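You operate a simulated robot arm through the tools that you are given. There is no shell and no other tool.

You are at the controls of a simulated robot arm. One attempt, no reset.

JOB
Strip the stand leg: slacken the green lever, hang the spring up, draw the clip, park the pivot peg.
Fine: the spring on its holder's free pegs, the peg in the free peg stand.

It is judged by the outcome, as a careful person would: the job done as asked, and still so three seconds after it is handed in. It fails if anything else is knocked over, pushed out of place, dropped, spilled or broken.

ROBOT AND FRAMES
A 6-joint arm with a two-finger parallel gripper, fixed in place. Base frame: the origin is at the foot of the arm, x ahead of it, y to its left, z up. Readings come in m, degrees, newtons and seconds.
With the tool pointing down near the work surface it reaches from about 0.12 to 0.44 m from the base axis. Its first joint turns from -66.0 to 66.0 degrees. Payload 2.7 kg.
The TCP is the grasp point between the finger pads, 0.023 m short of the fingertips. In the tool frame z runs along the fingers and y along their closing line. The gripper opens to 0.094 m. The fingers are 0.038 m wide and 0.01 m thick; the gripper's body (0.054 by 0.096 m) begins 0.039 m behind the TCP.
Orientation is told as [roll, pitch, yaw] about the base's x, y, z axes, in that order, counted from this pose: with the fingers straight down and closing along the base's y, the tool's x points along the base's -x, its y along +y and its z along -z.

CONTROLS
- The arm moves only by the tool step_arm. Its argument "targets" is a list of rows, each a list of 3 entries, a list of its own where there are three numbers: the turn, a rotation vector about the tool's x, y, z in degrees, then the shift along the tool's x, y, z in m, then the gripper command, from -1 (fully open) to 1 (shut), values between in proportion. In form: [[[ax, ay, az], [x, y, z], gripper], ...]. A call has 1 to 20 rows; each row shifts and turns the commanded pose from where the row before left it, along the tool's axes as they then stand. Each row takes 0.2 s and may step no farther than 0.05 m and 8.6 degrees from the row before; otherwise, or with a gripper value out of range, the whole call is refused. Where a pose cannot be reached the arm comes as near as it can. A force on the tool above 90 N (or 10 N above the force at the start of the call, whichever is more), or a blocked arm, ends the call early, and 0.2 s more pass. The fingers move at their own pace (about 0.045 m/s each) and stop on an object; they squeeze with about 43 N. The grip force told is the motor's: it shows also when the fingers shut on nothing. Time passes only in rows, and 0.2 s behind the last, so rows that do not move let the fingers close. It gives the time, the measured TCP pose, the force on the tool (base axes), the opening and the grip force at its end, in the units of the frame above (readings bear some noise), with the torque about the TCP (base axes, N m) and any sound that the robot's microphone picked up.
- Cameras (640 x 400 px; columns grow to the right, rows downward): "scene" is fixed at [0.0623, -0.424, 1.397]; the picture's right is [0.87, -0.50, 0.00], its down [-0.32, -0.56, -0.77] and it looks along [0.38, 0.67, -0.64] (base axes); focal length 311 px, centre (320, 200). "wrist" rides on the gripper at [0.086, 0.016, -0.075] in the tool frame; the picture's right is [-0.18, 0.98, 0.00], its down [-0.58, -0.11, -0.81] and it looks along [-0.79, -0.15, 0.59] (tool axes); focal length 243 px, centre (320, 200). There is no depth. A picture from a camera that has moved, and an enlarged one, comes with that camera's place and axes in the base frame and with its lens.
- get_image(camera): a new picture of that camera. The clock stands still meanwhile.
- enlarge(camera, box): a new picture of the part [left, top, right, bottom] of that camera's present view, enlarged. The clock stands still meanwhile.
- job_done(): hands the job in; it is judged then, once.

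Places have to be worked out from the pictures, the camera data and where the tool is seen. Open the gripper and draw the arm clear of the work before you hand the job in, unless the task says otherwise.

The tools are called by a JSON object that holds its "op" and its "data". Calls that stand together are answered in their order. step_arm: Moves the arm, as the interface text tells. Its arguments: {"type":"object","properties":{"targets":{"type":"array","items":{"type":"array"}}},"required":["targets"]} The other tools are called the same way: get_image (camera) takes a picture; enlarge (camera, box) takes an enlarged picture of a part of a camera's view; job_done () hands the job in.

At the start:

```text
time: 0.0
tcp_pos: [0.2664, 0.2552, 0.9921]
tool_rot: [0.0, 0.0, 0.0]
wrist_force: [0.3, -0.1, 0.1]
torque: [0.01, 0.0, -0.02]
finger_gap: 0.094
gripper_force: 0.1
```

scene: 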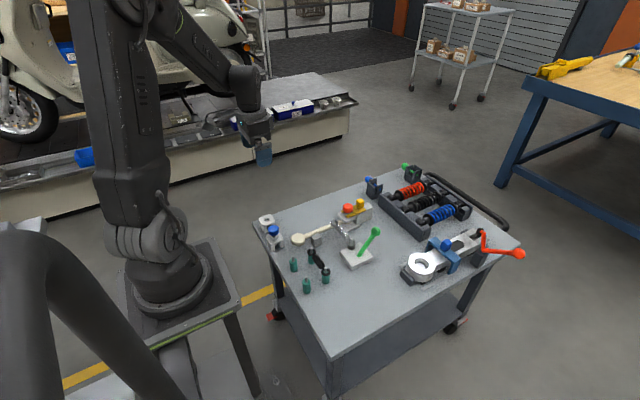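
wrist: 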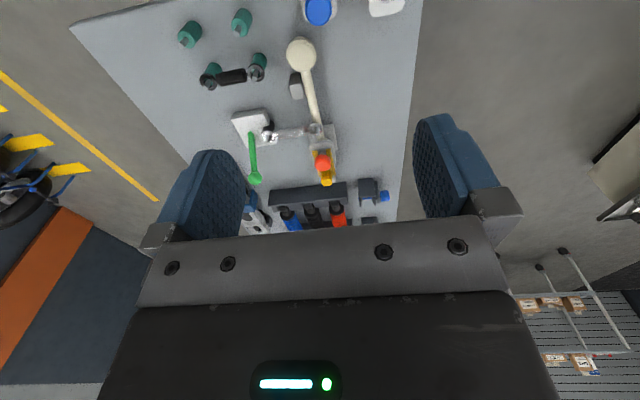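

The overview shows a cart with several parts. I'll enlarge the work area to identify the lever, spring, clip, peg, holder and stands.

{"op": "enlarge", "data": {"camera": "scene", "box": [250, 190, 410, 300]}}

{"op": "enlarge", "data": {"camera": "wrist", "box": [160, 0, 420, 240]}}

{"op": "enlarge", "data": {"camera": "scene", "box": [350, 150, 530, 290]}}

```text
3.64 times, centred on (330, 245) of scene
camera zoom: at [0.0623, -0.424, 1.397], right [0.87, -0.5, 0.0], down [-0.32, -0.56, -0.77], along [0.38, 0.67, -0.64], focal length 1130 px, centre (284, 36)
```

zoom: 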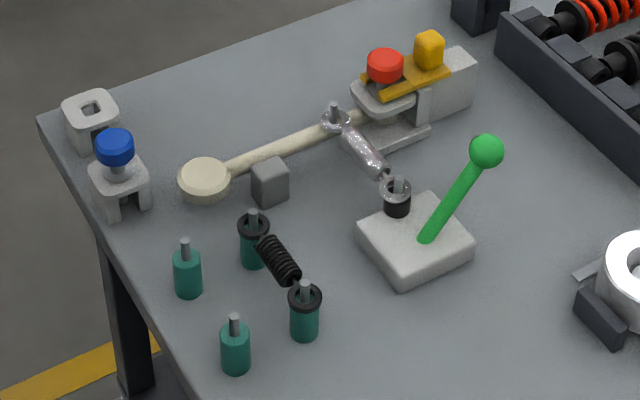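

```text
1.67 times, centred on (290, 120) of wrist
camera zoom: at [0.1784, 0.2709, 1.0669], right [0.18, 0.98, 0.0], down [0.58, -0.11, 0.81], along [0.79, -0.15, -0.59], focal length 404 px, centre (370, 333)
```

zoom: 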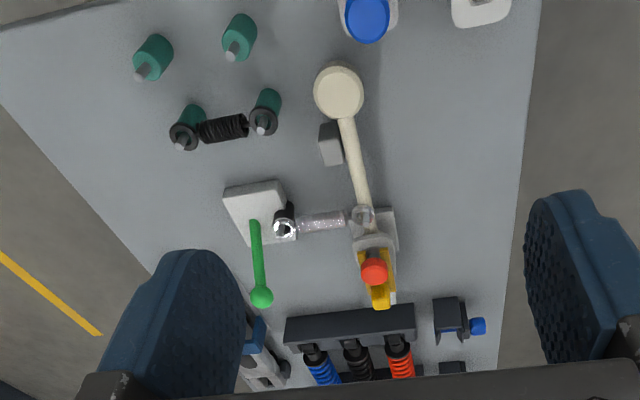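

```text
2.86 times, centred on (440, 220) of scene
camera zoom: at [0.0623, -0.424, 1.397], right [0.87, -0.5, 0.0], down [-0.32, -0.56, -0.77], along [0.38, 0.67, -0.64], focal length 888 px, centre (-23, 143)
```

zoom: 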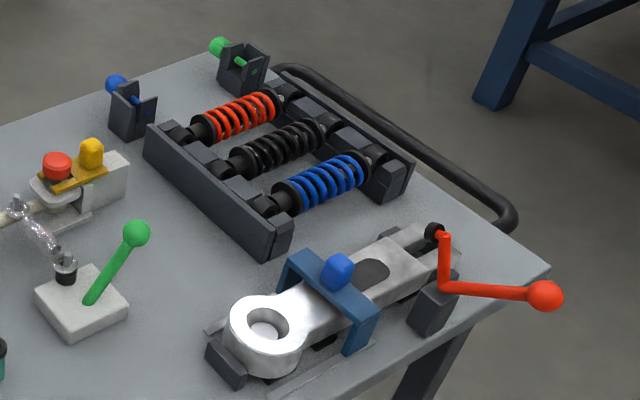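

The leg lies along x at about y 0.21, from its disc at (0.34, 0.21) to the red pivot peg at roughly (0.53, 0.21, 0.71). The yellow clip is behind the peg and the spring runs to the lever block. I'll move the camera closer and check the arm's reach on the way.

{"op": "step_arm", "data": {"targets": [[[0, 0, 0], [-0.02, -0.015, 0.03], -1], [[0, 0, 0], [-0.02, -0.015, 0.03], -1], [[0, 0, 0], [-0.02, -0.015, 0.03], -1], [[0, 0, 0], [0, 0, 0], -1]]}}

{"op": "get_image", "data": {"camera": "wrist"}}

{"op": "get_image", "data": {"camera": "scene"}}

```text
time: 1.0
tcp_pos: [0.3251, 0.2106, 0.9029]
tool_rot: [0.1, 0.1, 0.0]
wrist_force: [-0.8, -0.2, -0.6]
torque: [-0.01, -0.03, 0.03]
finger_gap: 0.094
gripper_force: 0.0
```

```text
taken
camera wrist: at [0.238, 0.2263, 0.977], right [0.18, 0.98, 0.0], down [0.58, -0.11, 0.81], along [0.79, -0.15, -0.59], focal length 243 px, centre (320, 200)
```

wrist: 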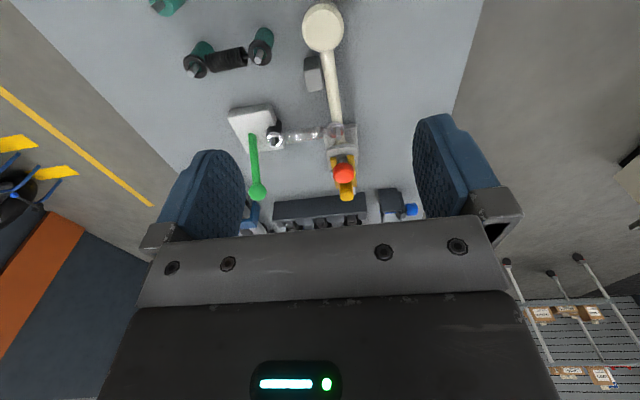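

```text
taken
```

scene: 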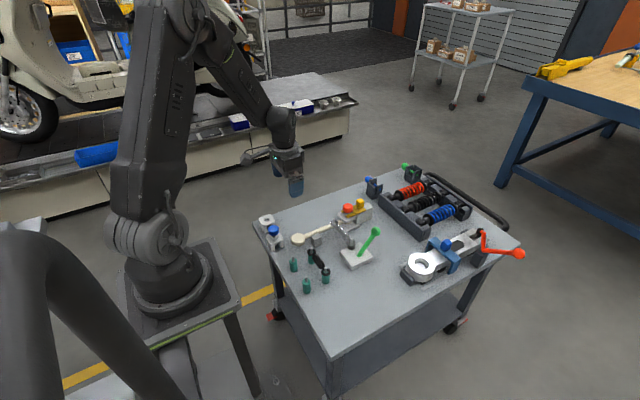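

The view has improved. I'll zoom the wrist picture on the mechanism.

{"op": "enlarge", "data": {"camera": "wrist", "box": [210, 90, 420, 220]}}

{"op": "enlarge", "data": {"camera": "scene", "box": [310, 190, 390, 270]}}

{"op": "enlarge", "data": {"camera": "scene", "box": [252, 205, 342, 300]}}

```text
3.05 times, centred on (315, 155) of wrist
camera zoom: at [0.238, 0.2263, 0.977], right [0.18, 0.98, 0.0], down [0.58, -0.11, 0.81], along [0.79, -0.15, -0.59], focal length 739 px, centre (335, 337)
```

zoom: 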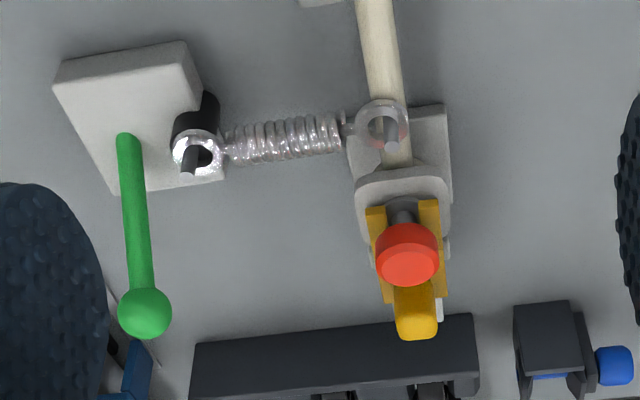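

```text
5.00 times, centred on (350, 230) of scene
camera zoom: at [0.0623, -0.424, 1.397], right [0.87, -0.5, 0.0], down [-0.32, -0.56, -0.77], along [0.38, 0.67, -0.64], focal length 1553 px, centre (170, 50)
```

zoom: 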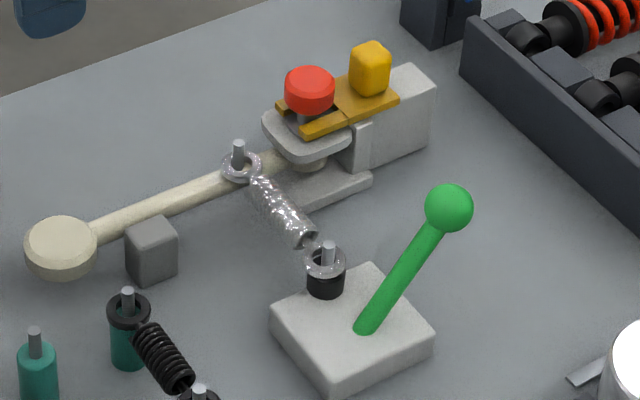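

```text
4.21 times, centred on (297, 252) of scene
camera zoom: at [0.0623, -0.424, 1.397], right [0.87, -0.5, 0.0], down [-0.32, -0.56, -0.77], along [0.38, 0.67, -0.64], focal length 1308 px, centre (417, -21)
```

zoom: 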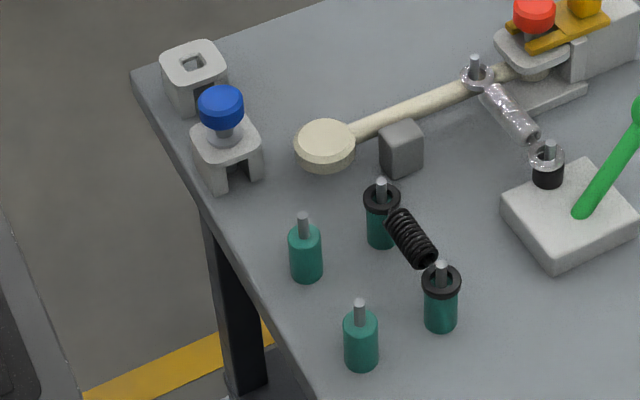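

The lever pivots at about (0.479, 0.063, 0.648), with its ball at (0.533, 0.065, 0.727). The spring hangs between posts at (0.475, 0.104) and (0.473, 0.209), and the free holder pegs are at (0.288, 0.051) and (0.288, 0.136). I'll check reach further out at a safe height.

{"op": "step_arm", "data": {"targets": [[[0, 0, 0], [-0.04, 0, 0.01], -1], [[0, 0, 0], [-0.04, 0, 0.01], -1], [[0, 0, 0], [-0.04, 0, 0.01], -1], [[0, 0, 0], [-0.03, 0, 0.01], -1], [[0, 0, 0], [0, 0, 0], -1], [[0, 0, 0], [0, 0, 0], -1]]}}

{"op": "get_image", "data": {"camera": "wrist"}}

{"op": "get_image", "data": {"camera": "scene"}}

```text
time: 2.4
tcp_pos: [0.4743, 0.2088, 0.8617]
tool_rot: [0.0, 0.0, 0.0]
wrist_force: [0.0, -0.8, -0.2]
torque: [0.01, 0.0, 0.02]
finger_gap: 0.0941
gripper_force: 0.0
```

```text
taken
camera wrist: at [0.3878, 0.2256, 0.9366], right [0.18, 0.98, 0.0], down [0.58, -0.11, 0.81], along [0.79, -0.15, -0.59], focal length 243 px, centre (320, 200)
```

wrist: 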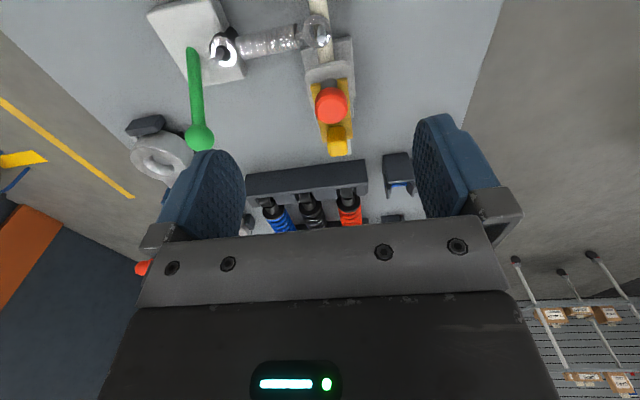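

```text
taken
```

scene: 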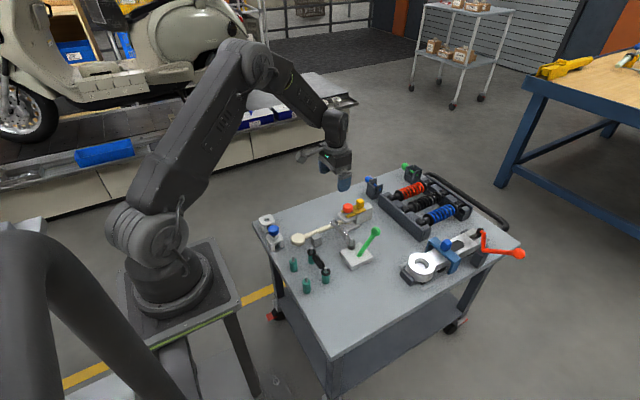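

The arm reaches here with the tool straight down. I'll zoom in on the lever block, spring and clip from this view.

{"op": "enlarge", "data": {"camera": "wrist", "box": [130, 0, 290, 160]}}

{"op": "enlarge", "data": {"camera": "wrist", "box": [260, 0, 420, 170]}}

{"op": "enlarge", "data": {"camera": "scene", "box": [325, 195, 385, 270]}}

```text
2.50 times, centred on (210, 80) of wrist
camera zoom: at [0.3878, 0.2256, 0.9366], right [0.18, 0.98, 0.0], down [0.58, -0.11, 0.81], along [0.79, -0.15, -0.59], focal length 606 px, centre (595, 500)
```

zoom: 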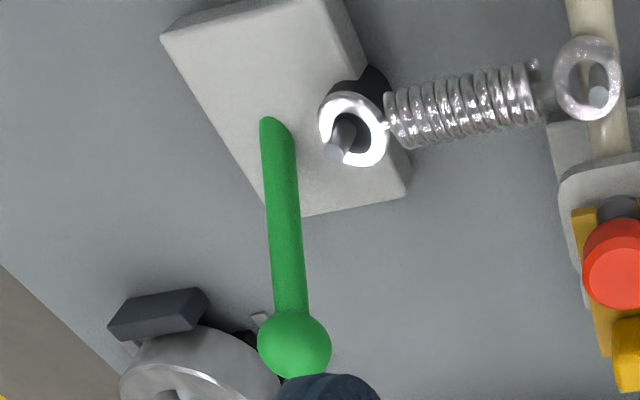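

```text
2.35 times, centred on (340, 85) of wrist
camera zoom: at [0.3878, 0.2256, 0.9366], right [0.18, 0.98, 0.0], down [0.58, -0.11, 0.81], along [0.79, -0.15, -0.59], focal length 571 px, centre (273, 471)
```

zoom: 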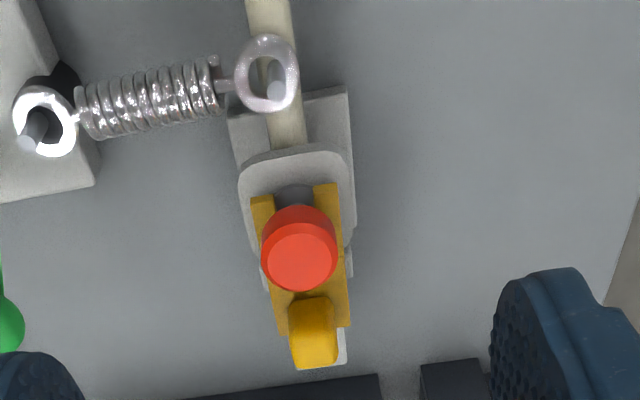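

```text
5.33 times, centred on (355, 232) of scene
camera zoom: at [0.0623, -0.424, 1.397], right [0.87, -0.5, 0.0], down [-0.32, -0.56, -0.77], along [0.38, 0.67, -0.64], focal length 1657 px, centre (133, 27)
```

zoom: 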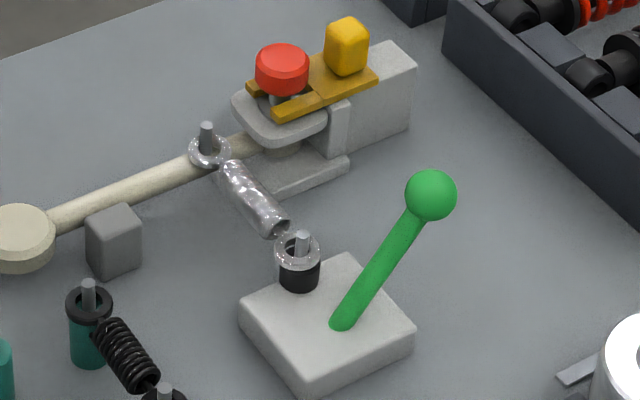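

Everything is identified. The clip is a yellow fork under the red head, and the lever leans +x in the x–z plane. I'll position above the green ball with the fingers closing along y.

{"op": "step_arm", "data": {"targets": [[[0, 0, 0], [-0.014, -0.036, 0.01], -1], [[0, 0, 0], [-0.014, -0.036, 0.01], -1], [[0, 0, 0], [-0.014, -0.036, 0.02], -1], [[0, 0, 0], [-0.014, -0.036, 0.02], -1], [[0, 0, 0], [0, 0, 0], -1], [[0, 0, 0], [0, 0, 0], -1]]}}

{"op": "get_image", "data": {"camera": "wrist"}}

{"op": "enlarge", "data": {"camera": "scene", "box": [300, 160, 440, 280]}}

```text
time: 3.8
tcp_pos: [0.5321, 0.0661, 0.8018]
tool_rot: [0.0, 0.0, -0.1]
wrist_force: [0.2, -0.4, 0.3]
torque: [0.01, -0.02, 0.02]
finger_gap: 0.094
gripper_force: 0.1
```

```text
taken
camera wrist: at [0.4441, 0.0819, 0.8765], right [0.18, 0.98, 0.0], down [0.58, -0.11, 0.81], along [0.79, -0.15, -0.59], focal length 243 px, centre (320, 200)
```

wrist: 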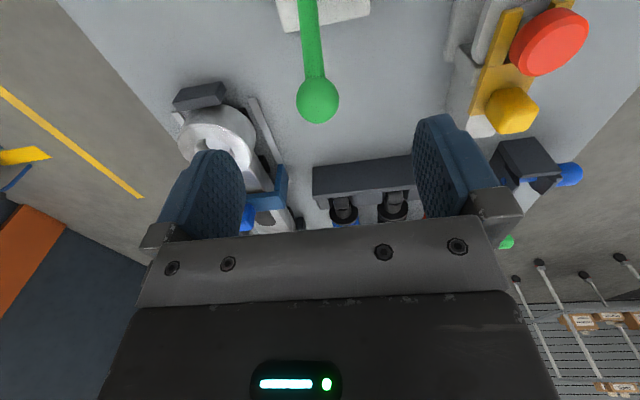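

```text
3.33 times, centred on (370, 220) of scene
camera zoom: at [0.0623, -0.424, 1.397], right [0.87, -0.5, 0.0], down [-0.32, -0.56, -0.77], along [0.38, 0.67, -0.64], focal length 1036 px, centre (153, 133)
```

zoom: 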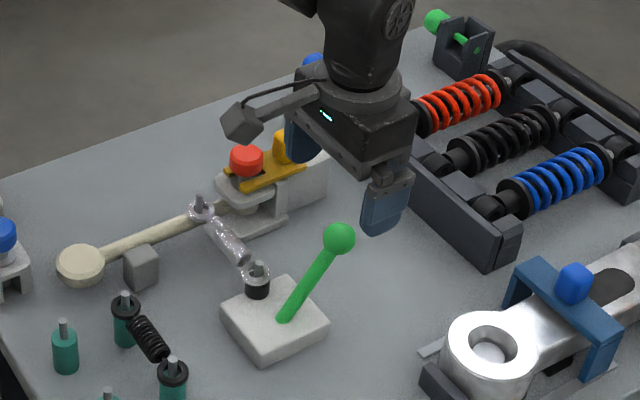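

The ball is confirmed at (0.533, 0.064, 0.727), directly below. I'll lower and close on it.

{"op": "step_arm", "data": {"targets": [[[0, 0, 0], [0, -0.001, 0.03], -1], [[0, 0, 0], [0, 0, 0.025], -1], [[0, 0, 0], [0, 0, 0.02], -1], [[0, 0, 0], [0, 0, 0], -1], [[0, 0, 0], [0, 0, 0], -1]]}}

{"op": "enlarge", "data": {"camera": "scene", "box": [330, 190, 410, 270]}}

{"op": "get_image", "data": {"camera": "wrist"}}

```text
time: 5.0
tcp_pos: [0.5312, 0.0647, 0.725]
tool_rot: [0.0, 0.0, 0.0]
wrist_force: [0.6, 0.0, -0.3]
torque: [0.02, -0.03, 0.02]
finger_gap: 0.0944
gripper_force: 0.0
```

```text
5.00 times, centred on (370, 230) of scene
camera zoom: at [0.0623, -0.424, 1.397], right [0.87, -0.5, 0.0], down [-0.32, -0.56, -0.77], along [0.38, 0.67, -0.64], focal length 1553 px, centre (70, 50)
```

zoom: 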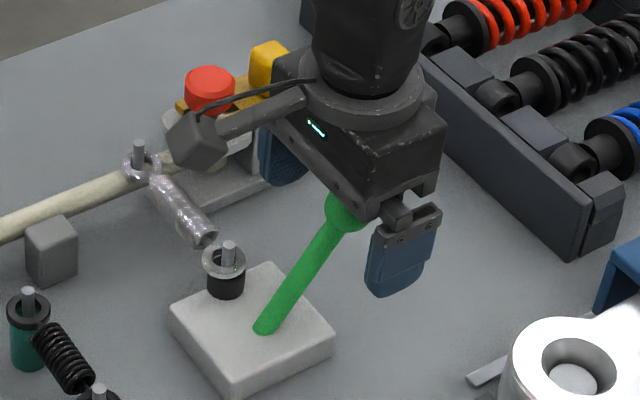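

```text
taken
camera wrist: at [0.4443, 0.0808, 0.8009], right [0.18, 0.98, 0.0], down [0.58, -0.11, 0.81], along [0.79, -0.15, -0.59], focal length 243 px, centre (320, 200)
```

wrist: 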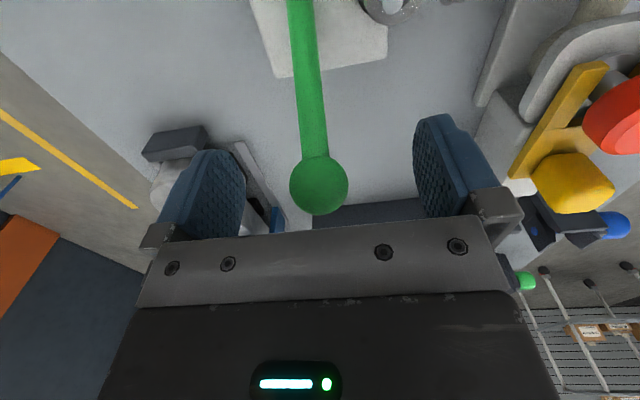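

The ball sits centred between the pads, with the TCP at (0.531, 0.065, 0.725). I'll close on it.

{"op": "step_arm", "data": {"targets": [[[0, 0, 0], [-0.001, -0.001, -0.001], 0.2], [[0, 0, 0], [0, 0, 0], 0.4], [[0, 0, 0], [0, 0, 0], 0.6], [[0, 0, 0], [0, 0, 0], 1], [[0, 0, 0], [0, 0, 0], 1], [[0, 0, 0], [0, 0, 0], 1]]}}

{"op": "get_image", "data": {"camera": "wrist"}}

```text
time: 6.4
tcp_pos: [0.532, 0.0628, 0.7272]
tool_rot: [0.0, 0.0, 0.1]
wrist_force: [0.3, -8.6, 1.3]
torque: [-0.07, -0.1, -0.09]
finger_gap: 0.0296
gripper_force: 45.2
```

```text
taken
camera wrist: at [0.4452, 0.0792, 0.8024], right [0.18, 0.98, 0.0], down [0.58, -0.11, 0.81], along [0.79, -0.15, -0.59], focal length 243 px, centre (320, 200)
```

wrist: 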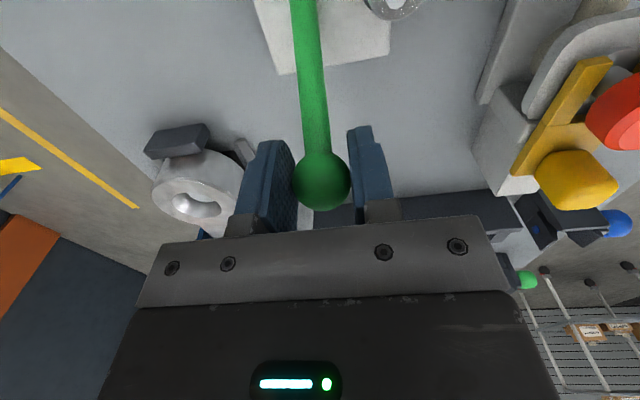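

I have the ball (gap 0.030), and there's a small sideways preload of about -8.6 N. I'll ease that with a 1 mm shift to +y, then try a small arc step toward -x and watch the force.

{"op": "step_arm", "data": {"targets": [[[0, 0, 0], [0, 0.001, 0], 1], [[0, 0, 0], [0.003, 0, -0.002], 1], [[0, 0, 0], [0.003, 0, -0.002], 1], [[0, 0, 0], [0.002, 0, -0.001], 1], [[0, 0, 0], [0, 0, 0], 1]]}}

{"op": "enlarge", "data": {"camera": "scene", "box": [330, 190, 410, 270]}}

```text
time: 7.6
tcp_pos: [0.5258, 0.0639, 0.7313]
tool_rot: [0.0, 0.0, -0.1]
wrist_force: [13.6, -21.7, -13.0]
torque: [-0.08, -1.05, -0.08]
finger_gap: 0.0298
gripper_force: 45.1
```

```text
5.00 times, centred on (370, 230) of scene
camera zoom: at [0.0628, -0.4244, 1.3968], right [0.87, -0.5, 0.0], down [-0.32, -0.56, -0.77], along [0.38, 0.67, -0.64], focal length 1553 px, centre (70, 50)
```

zoom: 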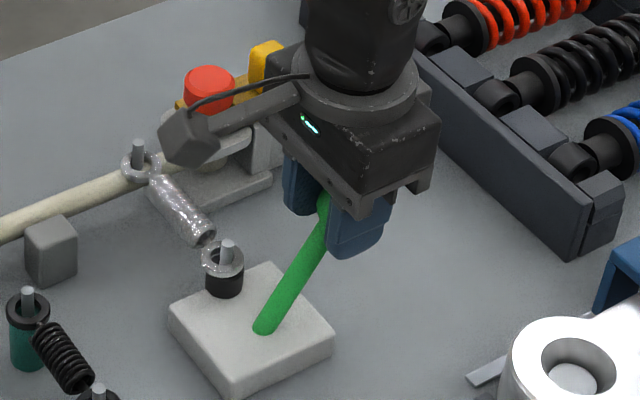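

The lever yields in the arc direction with moderate force, and some y preload has built up. I'll relieve y and continue along the arc in small steps.

{"op": "step_arm", "data": {"targets": [[[0, 0, 0], [0.003, -0.002, -0.0018], 1], [[0, 0, 0], [0.004, 0, -0.0018], 1], [[0, 0, 0], [0.004, 0, -0.0015], 1], [[0, 0, 0], [0, 0, 0], 1]]}}

{"op": "enlarge", "data": {"camera": "scene", "box": [330, 190, 410, 270]}}

{"op": "get_image", "data": {"camera": "wrist"}}

```text
time: 8.6
tcp_pos: [0.5154, 0.0632, 0.7383]
tool_rot: [0.2, -0.2, 0.0]
wrist_force: [13.4, -9.5, -4.5]
torque: [-0.08, -1.14, -0.05]
finger_gap: 0.0296
gripper_force: 45.1
```

```text
5.00 times, centred on (370, 230) of scene
camera zoom: at [0.0626, -0.4242, 1.3969], right [0.87, -0.5, 0.0], down [-0.32, -0.56, -0.77], along [0.38, 0.67, -0.64], focal length 1553 px, centre (70, 50)
```

zoom: 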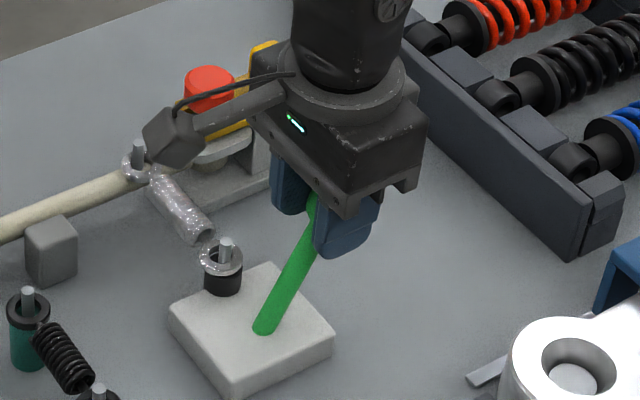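

```text
taken
camera wrist: at [0.4276, 0.079, 0.8134], right [0.18, 0.98, 0.0], down [0.58, -0.11, 0.81], along [0.8, -0.15, -0.59], focal length 243 px, centre (320, 200)
```

wrist: 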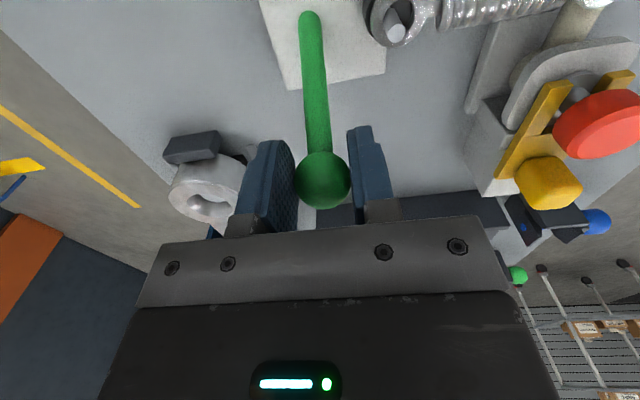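

The lever is swinging and the spring post is moving toward the leg, so the spring is slackening. I'll continue along the arc toward vertical.

{"op": "step_arm", "data": {"targets": [[[0, 0, 0], [0.004, -0.001, -0.0012], 1], [[0, 0, 0], [0.004, 0, -0.001], 1], [[0, 0, 0], [0.004, 0, -0.001], 1], [[0, 0, 0], [0.004, 0, -0.0008], 1], [[0, 0, 0], [0.004, 0, -0.0005], 1], [[0, 0, 0], [0.004, 0, -0.0003], 1], [[0, 0, 0], [0.004, 0, -0.0002], 1], [[0, 0, 0], [0.004, 0, 0], 1], [[0, 0, 0], [0, 0, 0], 1]]}}

{"op": "enlarge", "data": {"camera": "scene", "box": [330, 190, 410, 270]}}

```text
time: 10.6
tcp_pos: [0.4863, 0.0635, 0.7434]
tool_rot: [0.1, -0.6, 0.0]
wrist_force: [13.9, 4.2, 15.3]
torque: [0.0, -1.4, 0.03]
finger_gap: 0.0294
gripper_force: 45.1
```

```text
5.00 times, centred on (370, 230) of scene
camera zoom: at [0.0624, -0.424, 1.397], right [0.87, -0.5, 0.0], down [-0.32, -0.56, -0.77], along [0.38, 0.67, -0.64], focal length 1553 px, centre (70, 50)
```

zoom: 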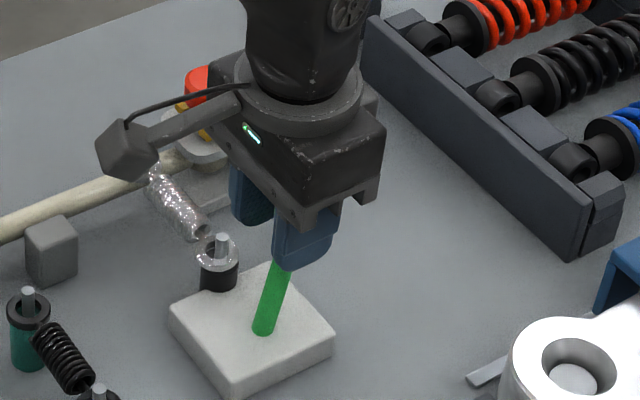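

Still slackening smoothly under constant friction of about 14 N. The +15 N in z says I'm slightly low, so I'll raise a bit and keep going past vertical.

{"op": "step_arm", "data": {"targets": [[[0, 0, 0], [0.004, 0, -0.001], 1], [[0, 0, 0], [0.004, 0, 0], 1], [[0, 0, 0], [0.004, 0, 0.0002], 1], [[0, 0, 0], [0.004, 0, 0.0004], 1], [[0, 0, 0], [0.004, 0, 0.0006], 1], [[0, 0, 0], [0.004, 0, 0.0008], 1], [[0, 0, 0], [0, 0, 0], 1]]}}

{"op": "enlarge", "data": {"camera": "scene", "box": [330, 190, 410, 270]}}

```text
time: 12.2
tcp_pos: [0.4603, 0.0638, 0.7426]
tool_rot: [0.0, -0.4, 0.0]
wrist_force: [10.7, 13.4, 12.6]
torque: [0.11, -1.33, 0.23]
finger_gap: 0.0297
gripper_force: 44.9
```

```text
5.00 times, centred on (370, 230) of scene
camera zoom: at [0.0623, -0.4238, 1.3971], right [0.87, -0.5, 0.0], down [-0.32, -0.56, -0.77], along [0.38, 0.67, -0.64], focal length 1553 px, centre (70, 50)
```

zoom: 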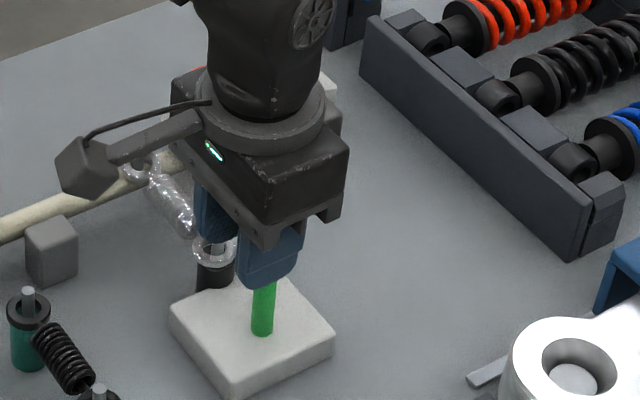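

y has drifted to +13 N, so I'll shift +y slightly and continue down the far side of the arc, watching for an end stop.

{"op": "step_arm", "data": {"targets": [[[0, 0, 0], [0.004, 0.0012, 0.0005], 1], [[0, 0, 0], [0.004, 0, 0.0008], 1], [[0, 0, 0], [0.004, 0, 0.001], 1], [[0, 0, 0], [0.004, 0, 0.0013], 1], [[0, 0, 0], [0, 0, 0], 1]]}}

{"op": "enlarge", "data": {"camera": "scene", "box": [330, 190, 410, 270]}}

{"op": "get_image", "data": {"camera": "wrist"}}

```text
time: 13.4
tcp_pos: [0.4434, 0.0632, 0.7391]
tool_rot: [0.0, -0.3, 0.0]
wrist_force: [10.1, 0.4, 14.3]
torque: [0.02, -1.39, -0.01]
finger_gap: 0.0295
gripper_force: 45.3
```

```text
5.00 times, centred on (370, 230) of scene
camera zoom: at [0.0623, -0.424, 1.397], right [0.87, -0.5, 0.0], down [-0.32, -0.56, -0.77], along [0.38, 0.67, -0.64], focal length 1553 px, centre (70, 50)
```

zoom: 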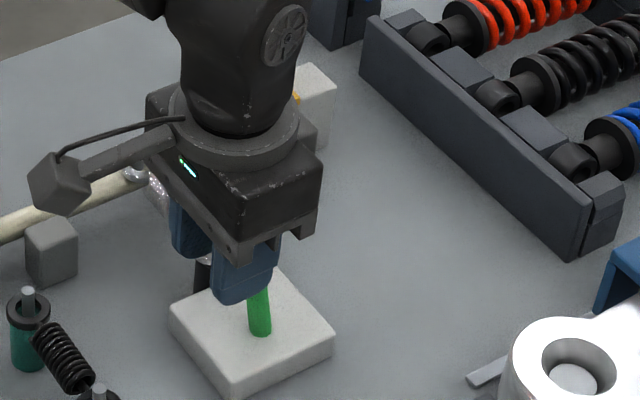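

```text
taken
camera wrist: at [0.3561, 0.079, 0.8137], right [0.18, 0.98, 0.0], down [0.58, -0.11, 0.81], along [0.8, -0.15, -0.59], focal length 243 px, centre (320, 200)
```

wrist: 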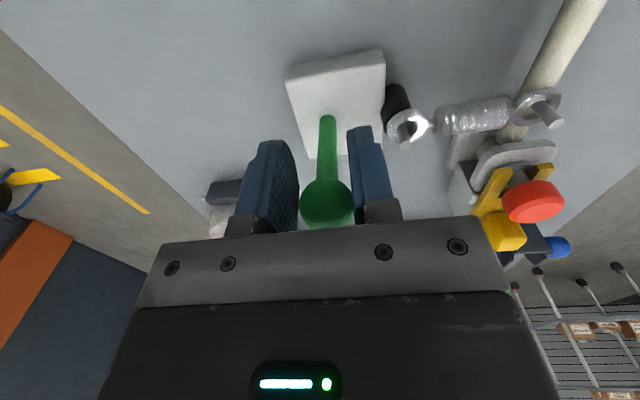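

The lever is well past vertical and the spring is visibly shorter. I'll continue to the far end.

{"op": "step_arm", "data": {"targets": [[[0, 0, 0], [0.004, 0, 0.0012], 1], [[0, 0, 0], [0.004, 0, 0.0018], 1], [[0, 0, 0], [0.004, 0, 0.002], 1], [[0, 0, 0], [0.003, 0, 0.0018], 1], [[0, 0, 0], [0, 0, 0], 1]]}}

{"op": "enlarge", "data": {"camera": "scene", "box": [330, 190, 410, 270]}}

```text
time: 14.6
tcp_pos: [0.426, 0.0621, 0.7307]
tool_rot: [-0.1, 0.3, 0.1]
wrist_force: [0.8, -0.1, -0.6]
torque: [0.01, -0.01, -0.01]
finger_gap: 0.0002
gripper_force: 42.5
```

```text
5.00 times, centred on (370, 230) of scene
camera zoom: at [0.0623, -0.424, 1.397], right [0.87, -0.5, 0.0], down [-0.32, -0.56, -0.77], along [0.38, 0.67, -0.64], focal length 1553 px, centre (70, 50)
```

zoom: 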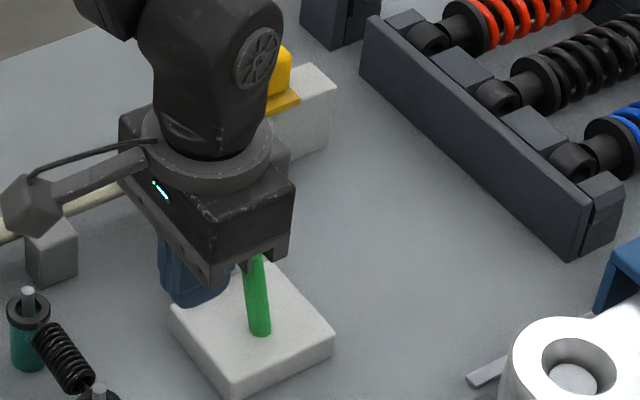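

The ball slipped out of the grip, possibly because the lever met its stop. I'll raise straight up and look.

{"op": "step_arm", "data": {"targets": [[[0, 0, 0], [0.005, 0, -0.01], 1], [[0, 0, 0], [0.005, 0, -0.03], 1], [[0, 0, 0], [0.005, 0, -0.04], 1], [[0, 0, 0], [0.045, 0, -0.04], 1], [[0, 0, 0], [0.045, 0, -0.02], 1], [[0, 0, 0], [0, 0, 0], 1]]}}

{"op": "get_image", "data": {"camera": "wrist"}}

{"op": "enlarge", "data": {"camera": "scene", "box": [320, 190, 400, 270]}}

```text
refused: row 4 steps farther than a row can; nothing moved
```

```text
taken
camera wrist: at [0.3389, 0.0788, 0.8062], right [0.18, 0.98, 0.0], down [0.58, -0.11, 0.8], along [0.79, -0.15, -0.59], focal length 243 px, centre (320, 200)
```

wrist: 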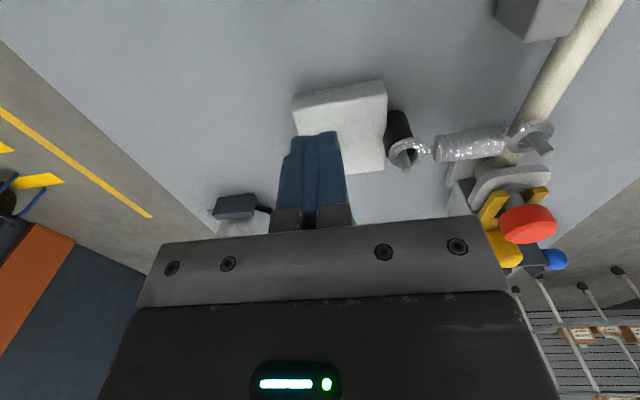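

```text
5.00 times, centred on (360, 230) of scene
camera zoom: at [0.0623, -0.424, 1.397], right [0.87, -0.5, 0.0], down [-0.32, -0.56, -0.77], along [0.38, 0.67, -0.64], focal length 1553 px, centre (120, 50)
```

zoom: 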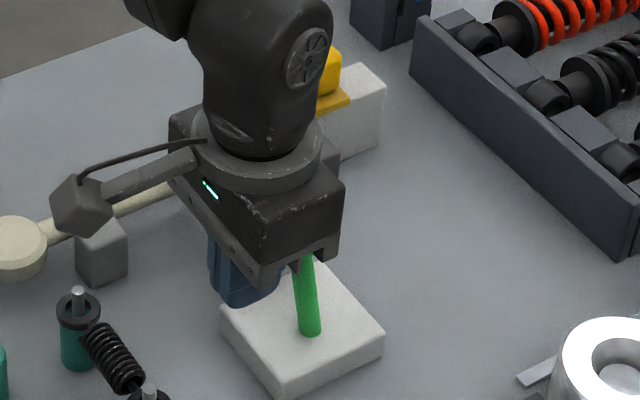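

That move was refused because a row was too long. I'll retry with shorter steps.

{"op": "step_arm", "data": {"targets": [[[0, 0, 0], [0.004, 0, -0.015], 1], [[0, 0, 0], [0.005, 0, -0.03], 1], [[0, 0, 0], [0.01, 0, -0.04], 1], [[0, 0, 0], [0.03, 0, -0.03], 1], [[0, 0, 0], [0.04, 0, 0], 1], [[0, 0, 0], [0.02, 0, 0], 1], [[0, 0, 0], [0, 0, 0], 1]]}}

{"op": "get_image", "data": {"camera": "wrist"}}

{"op": "enlarge", "data": {"camera": "scene", "box": [320, 190, 400, 270]}}

```text
time: 16.2
tcp_pos: [0.3166, 0.0625, 0.8469]
tool_rot: [0.0, 0.0, 0.1]
wrist_force: [-0.5, -0.6, 0.5]
torque: [0.01, 0.0, 0.0]
finger_gap: 0.0
gripper_force: 42.3
```

```text
taken
camera wrist: at [0.2296, 0.0786, 0.9218], right [0.18, 0.98, 0.0], down [0.58, -0.11, 0.81], along [0.79, -0.15, -0.59], focal length 243 px, centre (320, 200)
```

wrist: 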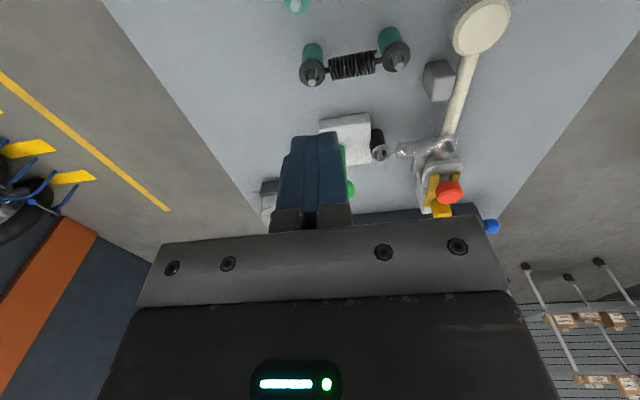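

```text
5.00 times, centred on (360, 230) of scene
camera zoom: at [0.0623, -0.424, 1.397], right [0.87, -0.5, 0.0], down [-0.32, -0.56, -0.77], along [0.38, 0.67, -0.64], focal length 1553 px, centre (120, 50)
```

zoom: 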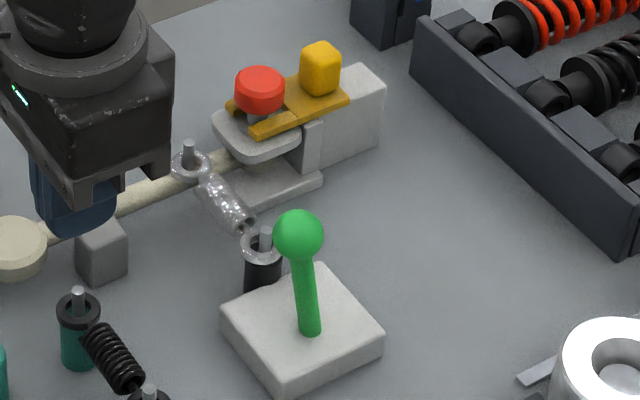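

The ball is now at about (0.457, 0.064, 0.744), and the spring post has moved from y 0.104 to about 0.119. I'll check whether that's the end of travel by pushing the ball gently toward -x with closed fingers from the far side.

{"op": "step_arm", "data": {"targets": [[[0, 0, 0], [-0.04, 0, 0], 1], [[0, 0, 0], [-0.045, 0, 0], 1], [[0, 0, 0], [-0.045, 0, 0], 1], [[0, 0, 0], [-0.045, 0, 0], 1], [[0, 0, 0], [-0.005, 0, 0.03], 1], [[0, 0, 0], [0, 0, 0.04], 1], [[0, 0, 0], [0, 0, 0.035], 1], [[0, 0, 0], [0, 0, 0], 1]]}}

{"op": "enlarge", "data": {"camera": "scene", "box": [320, 190, 400, 270]}}

{"op": "get_image", "data": {"camera": "wrist"}}

```text
time: 18.0
tcp_pos: [0.498, 0.061, 0.7398]
tool_rot: [0.0, -0.1, 0.0]
wrist_force: [-0.4, 0.7, -0.3]
torque: [-0.04, 0.0, 0.01]
finger_gap: 0.0002
gripper_force: 42.6
```

```text
5.00 times, centred on (360, 230) of scene
camera zoom: at [0.0623, -0.424, 1.397], right [0.87, -0.5, 0.0], down [-0.32, -0.56, -0.77], along [0.38, 0.67, -0.64], focal length 1553 px, centre (120, 50)
```

zoom: 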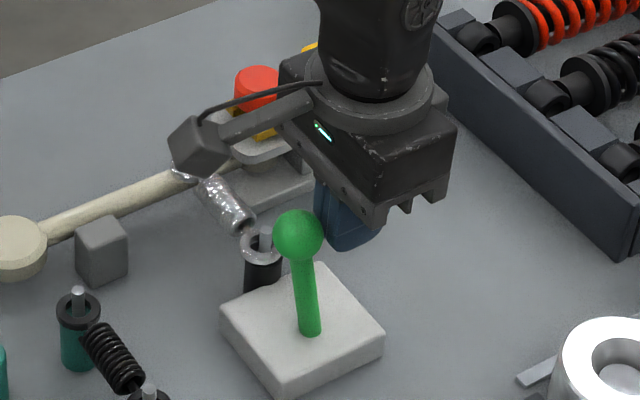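

```text
taken
camera wrist: at [0.4108, 0.0775, 0.8159], right [0.18, 0.98, 0.0], down [0.58, -0.11, 0.81], along [0.79, -0.15, -0.59], focal length 243 px, centre (320, 200)
```

wrist: 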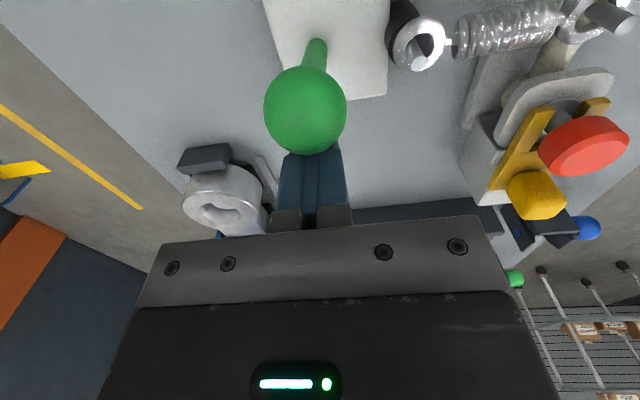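

The fingers are just behind the ball. I'll push gently toward -x.

{"op": "step_arm", "data": {"targets": [[[0, 0, 0], [0.004, 0, 0], 1], [[0, 0, 0], [0.003, 0, 0], 1], [[0, 0, 0], [0.003, 0, 0], 1], [[0, 0, 0], [0.003, 0, 0], 1], [[0, 0, 0], [0, 0, 0], 1]]}}

{"op": "enlarge", "data": {"camera": "scene", "box": [320, 190, 400, 270]}}

```text
time: 19.2
tcp_pos: [0.4847, 0.0628, 0.7414]
tool_rot: [0.1, 0.0, 0.0]
wrist_force: [0.3, 0.7, 0.1]
torque: [0.0, 0.0, -0.01]
finger_gap: 0.0
gripper_force: 42.1
```

```text
5.00 times, centred on (360, 230) of scene
camera zoom: at [0.0623, -0.424, 1.397], right [0.87, -0.5, 0.0], down [-0.32, -0.56, -0.77], along [0.38, 0.67, -0.64], focal length 1553 px, centre (120, 50)
```

zoom: 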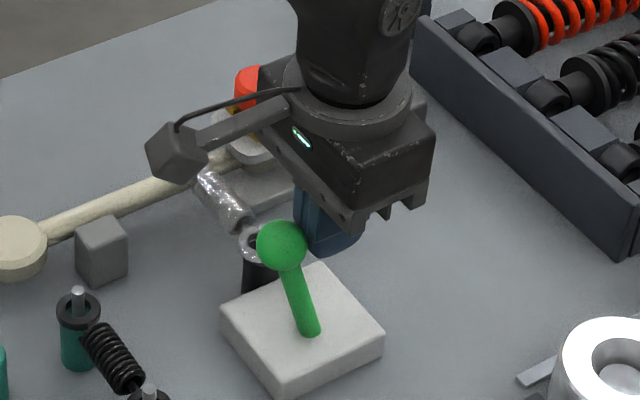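

The ball yields with almost no force, so the lever wasn't at its stop. I'll keep pushing.

{"op": "step_arm", "data": {"targets": [[[0, 0, 0], [0.004, 0, 0.001], 1], [[0, 0, 0], [0.004, 0, 0.001], 1], [[0, 0, 0], [0.004, 0, 0.001], 1], [[0, 0, 0], [0.003, 0, 0.001], 1], [[0, 0, 0], [0, 0, 0], 1]]}}

{"op": "enlarge", "data": {"camera": "scene", "box": [320, 190, 400, 270]}}

```text
time: 20.4
tcp_pos: [0.4691, 0.0625, 0.7361]
tool_rot: [0.0, 0.0, 0.0]
wrist_force: [0.6, -0.4, 0.0]
torque: [0.02, 0.01, -0.01]
finger_gap: 0.0001
gripper_force: 42.5
```

```text
5.00 times, centred on (360, 230) of scene
camera zoom: at [0.0623, -0.424, 1.397], right [0.87, -0.5, 0.0], down [-0.32, -0.56, -0.77], along [0.38, 0.67, -0.64], focal length 1553 px, centre (120, 50)
```

zoom: 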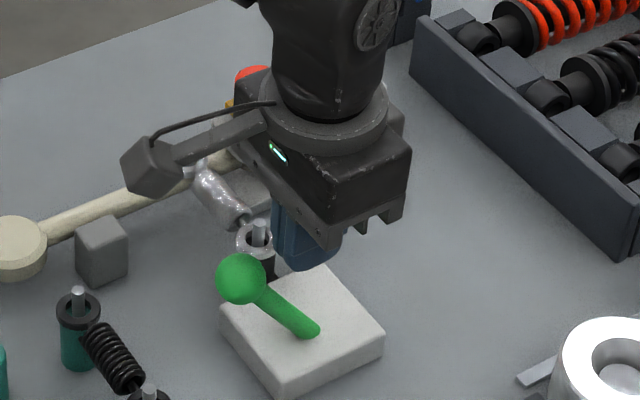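

The ball has run ahead of the fingers to about (0.418, 0.064, 0.728), around -37°, so it looks like it has gone over to its slack end. I'll retract up and check.

{"op": "step_arm", "data": {"targets": [[[0, 0, 0], [0, 0, -0.03], 1], [[0, 0, 0], [0, 0, -0.04], 0], [[0, 0, 0], [0.03, 0.03, -0.03], -1], [[0, 0, 0], [0.04, 0.03, 0], -1], [[0, 0, 0], [0.04, 0.02, 0], -1], [[0, 0, 0], [0, 0, 0], -1]]}}

{"op": "get_image", "data": {"camera": "wrist"}}

{"op": "enlarge", "data": {"camera": "scene", "box": [320, 190, 400, 270]}}

```text
refused: row 3 steps farther than a row can; nothing moved
```

```text
taken
camera wrist: at [0.3822, 0.0793, 0.8127], right [0.18, 0.98, 0.0], down [0.58, -0.11, 0.81], along [0.79, -0.15, -0.59], focal length 243 px, centre (320, 200)
```

wrist: 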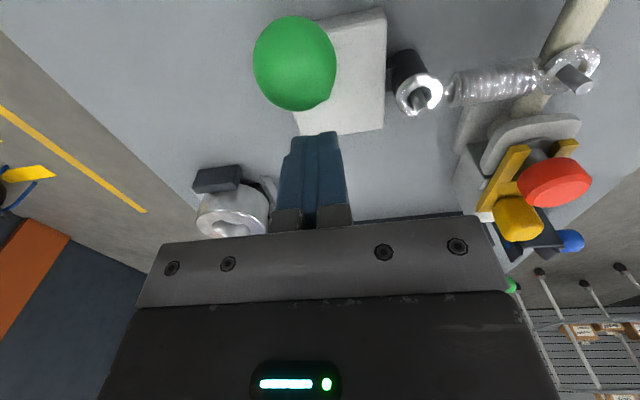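

```text
5.00 times, centred on (360, 230) of scene
camera zoom: at [0.0623, -0.424, 1.397], right [0.87, -0.5, 0.0], down [-0.32, -0.56, -0.77], along [0.38, 0.67, -0.64], focal length 1553 px, centre (120, 50)
```

zoom: 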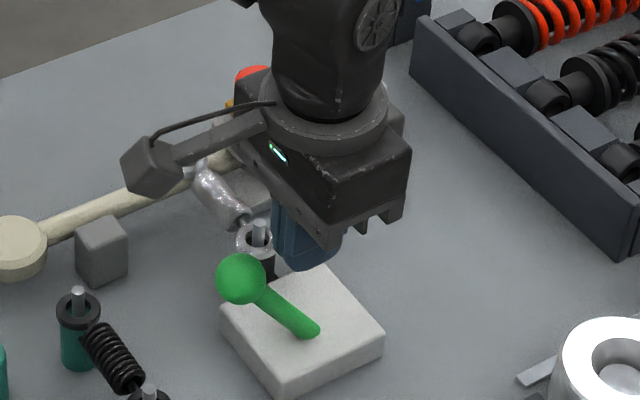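

Lift again, keeping each row under 5 cm.

{"op": "step_arm", "data": {"targets": [[[0, 0, 0], [0, 0, -0.03], 1], [[0, 0, 0], [0, 0, -0.04], 0], [[0, 0, 0], [0.02, 0.03, -0.03], -1], [[0, 0, 0], [0.03, 0.03, 0], -1], [[0, 0, 0], [0.03, 0.03, 0], -1], [[0, 0, 0], [0.03, 0.03, 0], -1], [[0, 0, 0], [0, 0, 0], -1]]}}

{"op": "get_image", "data": {"camera": "wrist"}}

{"op": "enlarge", "data": {"camera": "scene", "box": [320, 190, 400, 270]}}

```text
time: 22.0
tcp_pos: [0.3585, 0.1829, 0.8366]
tool_rot: [0.1, 0.1, 0.0]
wrist_force: [-0.8, -0.5, -0.2]
torque: [-0.03, 0.0, 0.01]
finger_gap: 0.0941
gripper_force: 0.2
```

```text
taken
camera wrist: at [0.2713, 0.1998, 0.9126], right [0.18, 0.98, 0.0], down [0.58, -0.11, 0.81], along [0.79, -0.15, -0.59], focal length 243 px, centre (320, 200)
```

wrist: 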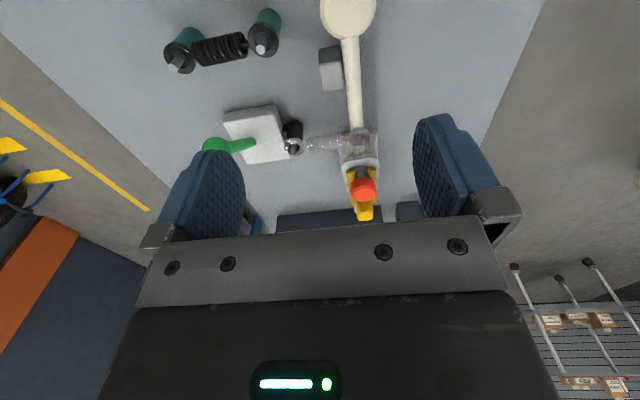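

```text
5.00 times, centred on (360, 230) of scene
camera zoom: at [0.0623, -0.424, 1.397], right [0.87, -0.5, 0.0], down [-0.32, -0.56, -0.77], along [0.38, 0.67, -0.64], focal length 1553 px, centre (120, 50)
```

zoom: 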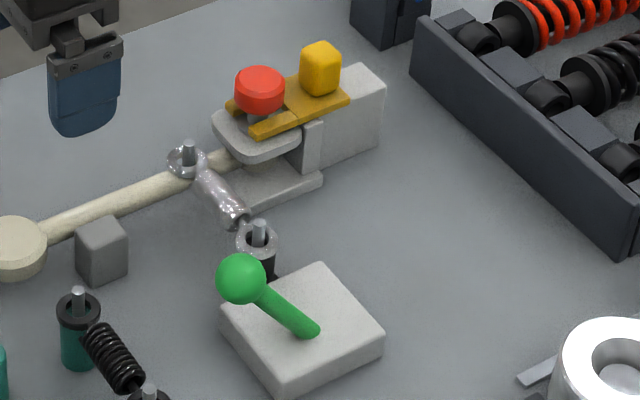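

The lever now leans toward -x (about -37°), and the lever-side post is at y ≈ 0.124. Post spacing is therefore about 0.085, which matches the free holder pegs. Next I'll turn the tool -90° in yaw at height, to grip the coil across its axis.

{"op": "step_arm", "data": {"targets": [[[0, 0, 8.5], [0, 0, 0], -1], [[0, 0, 8.5], [0, 0, 0], -1], [[0, 0, 8.5], [0, 0, 0], -1], [[0, 0, 8.5], [0, 0, 0], -1], [[0, 0, 8.5], [0, 0, 0], -1], [[0, 0, 8.5], [0, 0, 0], -1], [[0, 0, 8.5], [0, 0, 0], -1], [[0, 0, 8.5], [0, 0, 0], -1], [[0, 0, 8.5], [0, 0, 0], -1], [[0, 0, 8.5], [0, 0, 0], -1], [[0, 0, 5], [0, 0, 0], -1], [[0, 0, 0], [0, 0, 0], -1], [[0, 0, 0], [0, 0, 0], -1]]}}

{"op": "get_image", "data": {"camera": "wrist"}}

```text
time: 24.8
tcp_pos: [0.3594, 0.1834, 0.8365]
tool_rot: [0.1, 0.0, -90.0]
wrist_force: [-0.2, 0.1, 0.1]
torque: [-0.04, 0.01, -0.02]
finger_gap: 0.0939
gripper_force: 0.1
```

```text
taken
camera wrist: at [0.3753, 0.2696, 0.9125], right [0.98, -0.18, 0.0], down [-0.11, -0.58, 0.81], along [-0.15, -0.79, -0.59], focal length 243 px, centre (320, 200)
```

wrist: 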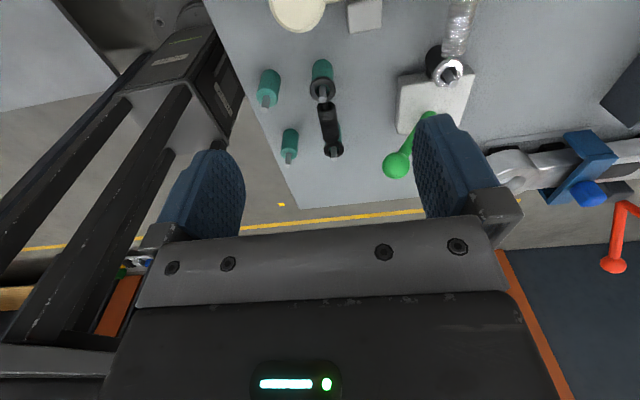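

The yaw is done. Next I'll move above the spring's coil at about (0.4735, 0.157).

{"op": "step_arm", "data": {"targets": [[[0, 0, 0], [-0.006, 0.03, 0.005], -1], [[0, 0, 0], [-0.007, 0.03, 0.01], -0.5], [[0, 0, 0], [-0.007, 0.03, 0.01], 0], [[0, 0, 0], [-0.006, 0.024, 0.012], 0.23], [[0, 0, 0], [0, 0, 0], 0.23], [[0, 0, 0], [0, 0, 0], 0.23]]}}

{"op": "get_image", "data": {"camera": "wrist"}}

{"op": "enlarge", "data": {"camera": "scene", "box": [320, 170, 400, 260]}}

```text
time: 26.2
tcp_pos: [0.4742, 0.156, 0.8013]
tool_rot: [0.0, -0.1, -90.0]
wrist_force: [0.1, -1.0, -0.7]
torque: [-0.03, 0.0, -0.01]
finger_gap: 0.0362
gripper_force: 0.1
```

```text
taken
camera wrist: at [0.4896, 0.2423, 0.8758], right [0.98, -0.18, 0.0], down [-0.11, -0.58, 0.81], along [-0.15, -0.79, -0.59], focal length 243 px, centre (320, 200)
```

wrist: 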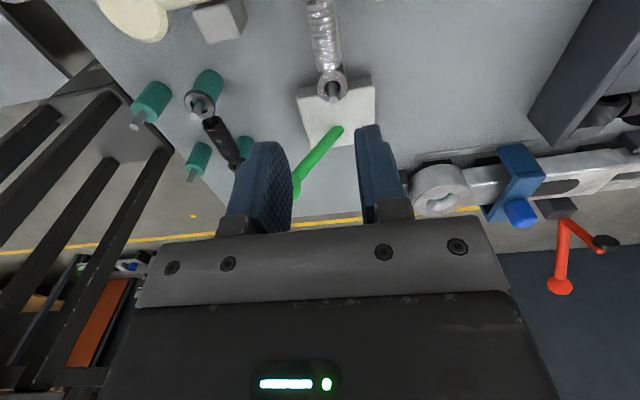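

```text
4.44 times, centred on (360, 215) of scene
camera zoom: at [0.0623, -0.424, 1.397], right [0.87, -0.5, 0.0], down [-0.32, -0.56, -0.77], along [0.38, 0.67, -0.64], focal length 1381 px, centre (142, 133)
```

zoom: 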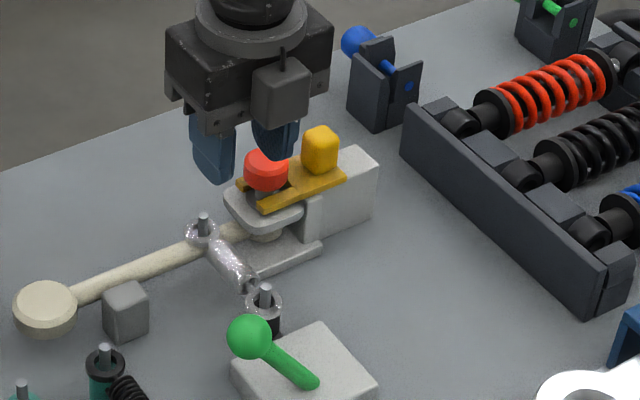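

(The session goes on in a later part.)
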